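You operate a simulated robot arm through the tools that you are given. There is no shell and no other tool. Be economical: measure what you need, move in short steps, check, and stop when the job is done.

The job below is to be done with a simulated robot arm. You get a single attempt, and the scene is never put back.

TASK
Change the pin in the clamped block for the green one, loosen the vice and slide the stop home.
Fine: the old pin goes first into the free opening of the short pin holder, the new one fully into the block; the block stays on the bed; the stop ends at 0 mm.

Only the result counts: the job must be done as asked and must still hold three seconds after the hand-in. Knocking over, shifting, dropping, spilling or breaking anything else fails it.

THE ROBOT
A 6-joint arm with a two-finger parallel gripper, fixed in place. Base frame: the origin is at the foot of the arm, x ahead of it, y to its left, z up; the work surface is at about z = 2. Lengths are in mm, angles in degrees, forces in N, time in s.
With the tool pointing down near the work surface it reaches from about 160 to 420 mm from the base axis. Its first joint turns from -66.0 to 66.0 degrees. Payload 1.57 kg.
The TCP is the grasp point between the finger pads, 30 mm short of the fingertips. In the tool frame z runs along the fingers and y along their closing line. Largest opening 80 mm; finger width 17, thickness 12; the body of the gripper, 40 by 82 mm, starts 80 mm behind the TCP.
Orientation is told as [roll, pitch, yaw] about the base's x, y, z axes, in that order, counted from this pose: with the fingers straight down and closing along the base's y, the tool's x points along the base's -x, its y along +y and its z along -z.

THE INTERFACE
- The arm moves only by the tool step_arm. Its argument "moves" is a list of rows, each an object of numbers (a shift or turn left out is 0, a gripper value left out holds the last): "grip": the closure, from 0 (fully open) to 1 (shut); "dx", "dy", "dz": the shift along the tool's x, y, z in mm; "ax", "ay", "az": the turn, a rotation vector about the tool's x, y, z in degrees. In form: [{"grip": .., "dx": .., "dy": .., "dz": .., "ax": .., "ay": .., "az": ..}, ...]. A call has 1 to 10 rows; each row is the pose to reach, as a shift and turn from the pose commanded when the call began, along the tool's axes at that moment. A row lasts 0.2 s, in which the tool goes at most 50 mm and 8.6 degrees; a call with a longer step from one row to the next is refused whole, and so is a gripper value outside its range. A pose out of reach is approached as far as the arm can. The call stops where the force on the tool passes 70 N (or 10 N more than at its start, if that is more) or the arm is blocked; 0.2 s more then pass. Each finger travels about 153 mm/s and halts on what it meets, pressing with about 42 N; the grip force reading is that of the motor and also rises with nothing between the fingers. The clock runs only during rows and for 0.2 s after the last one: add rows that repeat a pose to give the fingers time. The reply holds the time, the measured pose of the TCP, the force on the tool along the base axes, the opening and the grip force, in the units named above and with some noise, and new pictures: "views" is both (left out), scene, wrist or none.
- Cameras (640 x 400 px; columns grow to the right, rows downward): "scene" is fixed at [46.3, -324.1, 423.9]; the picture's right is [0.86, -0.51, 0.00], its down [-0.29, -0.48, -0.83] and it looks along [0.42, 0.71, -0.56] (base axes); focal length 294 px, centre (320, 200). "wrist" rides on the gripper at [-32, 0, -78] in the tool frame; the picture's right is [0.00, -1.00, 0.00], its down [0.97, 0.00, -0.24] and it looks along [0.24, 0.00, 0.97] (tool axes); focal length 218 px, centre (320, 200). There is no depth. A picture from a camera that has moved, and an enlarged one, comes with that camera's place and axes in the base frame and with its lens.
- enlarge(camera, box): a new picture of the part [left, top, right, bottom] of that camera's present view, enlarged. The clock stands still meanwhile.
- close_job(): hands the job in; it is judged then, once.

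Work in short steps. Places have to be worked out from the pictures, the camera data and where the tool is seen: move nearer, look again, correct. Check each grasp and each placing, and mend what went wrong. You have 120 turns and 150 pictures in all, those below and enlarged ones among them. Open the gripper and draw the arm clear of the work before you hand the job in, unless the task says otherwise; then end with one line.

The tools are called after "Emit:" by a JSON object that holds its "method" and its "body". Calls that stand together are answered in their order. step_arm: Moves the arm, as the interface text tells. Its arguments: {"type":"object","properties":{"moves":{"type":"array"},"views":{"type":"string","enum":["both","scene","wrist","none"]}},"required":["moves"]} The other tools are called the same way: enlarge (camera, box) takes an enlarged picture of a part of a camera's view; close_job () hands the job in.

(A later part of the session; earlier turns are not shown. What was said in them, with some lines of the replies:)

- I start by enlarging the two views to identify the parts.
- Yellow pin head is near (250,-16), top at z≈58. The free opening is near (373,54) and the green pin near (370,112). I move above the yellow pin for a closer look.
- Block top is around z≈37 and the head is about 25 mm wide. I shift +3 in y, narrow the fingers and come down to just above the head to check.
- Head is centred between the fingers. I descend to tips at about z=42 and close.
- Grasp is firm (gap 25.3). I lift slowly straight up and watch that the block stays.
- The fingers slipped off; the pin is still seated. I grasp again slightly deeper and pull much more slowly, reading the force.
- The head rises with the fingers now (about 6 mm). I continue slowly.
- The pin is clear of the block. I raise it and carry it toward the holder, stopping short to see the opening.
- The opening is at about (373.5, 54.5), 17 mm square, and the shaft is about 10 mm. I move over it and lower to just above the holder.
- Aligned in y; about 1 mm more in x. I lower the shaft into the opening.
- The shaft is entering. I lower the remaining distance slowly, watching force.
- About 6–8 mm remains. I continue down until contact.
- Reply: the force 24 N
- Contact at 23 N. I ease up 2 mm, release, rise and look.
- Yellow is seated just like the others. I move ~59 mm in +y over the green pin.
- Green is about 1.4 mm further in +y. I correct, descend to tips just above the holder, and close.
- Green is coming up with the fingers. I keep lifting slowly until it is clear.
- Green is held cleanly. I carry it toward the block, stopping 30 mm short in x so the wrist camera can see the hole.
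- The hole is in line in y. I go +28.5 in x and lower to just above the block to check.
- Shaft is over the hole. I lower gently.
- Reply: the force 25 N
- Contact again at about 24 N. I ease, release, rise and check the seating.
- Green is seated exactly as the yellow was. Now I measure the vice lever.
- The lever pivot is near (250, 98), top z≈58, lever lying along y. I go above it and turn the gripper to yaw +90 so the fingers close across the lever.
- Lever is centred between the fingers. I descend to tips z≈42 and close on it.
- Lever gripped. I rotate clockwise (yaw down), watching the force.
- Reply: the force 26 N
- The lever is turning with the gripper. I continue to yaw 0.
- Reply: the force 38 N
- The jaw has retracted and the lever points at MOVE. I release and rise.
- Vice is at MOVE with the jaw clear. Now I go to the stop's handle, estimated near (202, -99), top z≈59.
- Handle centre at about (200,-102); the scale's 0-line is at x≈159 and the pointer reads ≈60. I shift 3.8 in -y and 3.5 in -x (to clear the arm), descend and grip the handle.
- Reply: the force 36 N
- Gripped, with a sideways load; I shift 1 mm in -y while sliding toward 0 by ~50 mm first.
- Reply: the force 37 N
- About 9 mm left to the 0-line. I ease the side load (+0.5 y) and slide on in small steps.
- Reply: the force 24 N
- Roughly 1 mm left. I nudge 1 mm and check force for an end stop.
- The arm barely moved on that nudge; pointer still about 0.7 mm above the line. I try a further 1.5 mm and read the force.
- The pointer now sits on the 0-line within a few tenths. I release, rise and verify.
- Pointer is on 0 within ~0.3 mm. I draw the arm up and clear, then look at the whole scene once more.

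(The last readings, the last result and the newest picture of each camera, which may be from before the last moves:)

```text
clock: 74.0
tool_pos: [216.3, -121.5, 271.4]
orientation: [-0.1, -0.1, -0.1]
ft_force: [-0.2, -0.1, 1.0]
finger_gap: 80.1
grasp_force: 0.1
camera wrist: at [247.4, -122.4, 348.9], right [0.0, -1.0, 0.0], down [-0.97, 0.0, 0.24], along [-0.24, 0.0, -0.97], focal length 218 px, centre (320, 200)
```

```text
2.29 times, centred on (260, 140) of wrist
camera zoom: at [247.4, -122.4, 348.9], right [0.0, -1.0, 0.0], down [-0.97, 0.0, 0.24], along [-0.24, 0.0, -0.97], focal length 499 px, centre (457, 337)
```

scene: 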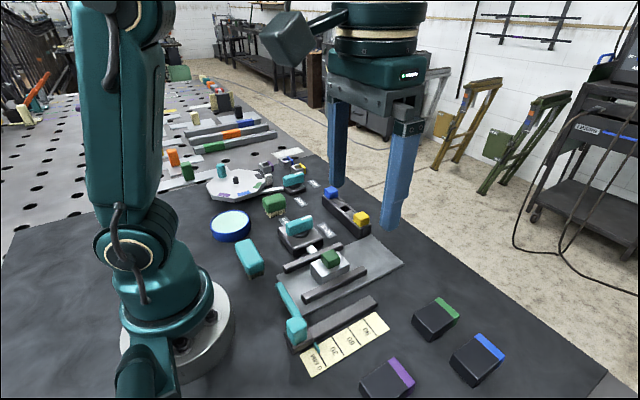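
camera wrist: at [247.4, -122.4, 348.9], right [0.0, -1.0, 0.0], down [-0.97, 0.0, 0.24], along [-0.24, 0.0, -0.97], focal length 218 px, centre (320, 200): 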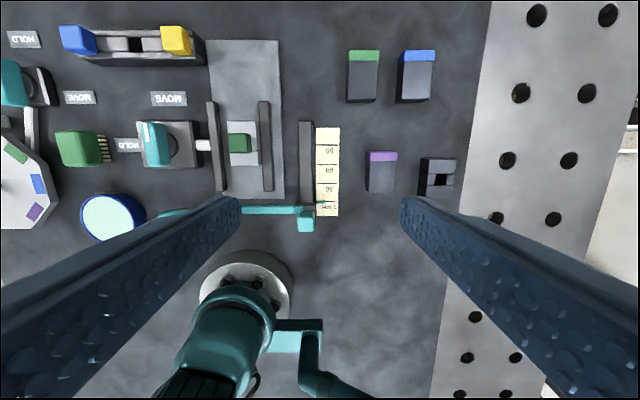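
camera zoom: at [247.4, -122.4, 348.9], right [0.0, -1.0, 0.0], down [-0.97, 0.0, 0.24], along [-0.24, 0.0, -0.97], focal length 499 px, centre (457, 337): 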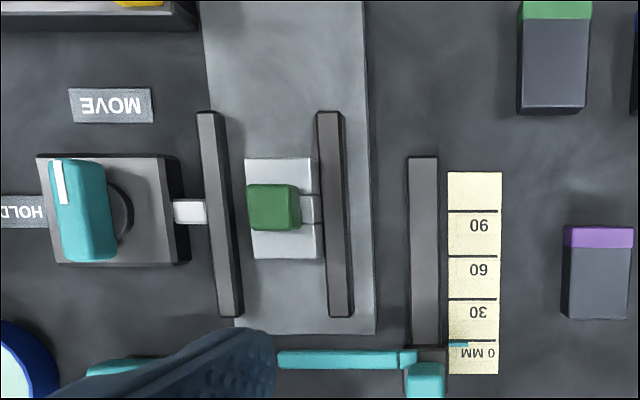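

Yellow is in the holder's free opening, green is seated in the block on the bed, the vice lever is at MOVE, the stop reads 0 mm, and nothing else has shifted. I hand the job in.

Emit:
{"method": "close_job", "body": {}}

```text
The job is handed in.
```

I handed the job in finished: the old yellow pin is in the short holder's free opening, the green pin is fully seated in the block on the bed, the vice lever is at MOVE, and the stop reads 0 mm to within about 0.3 mm.
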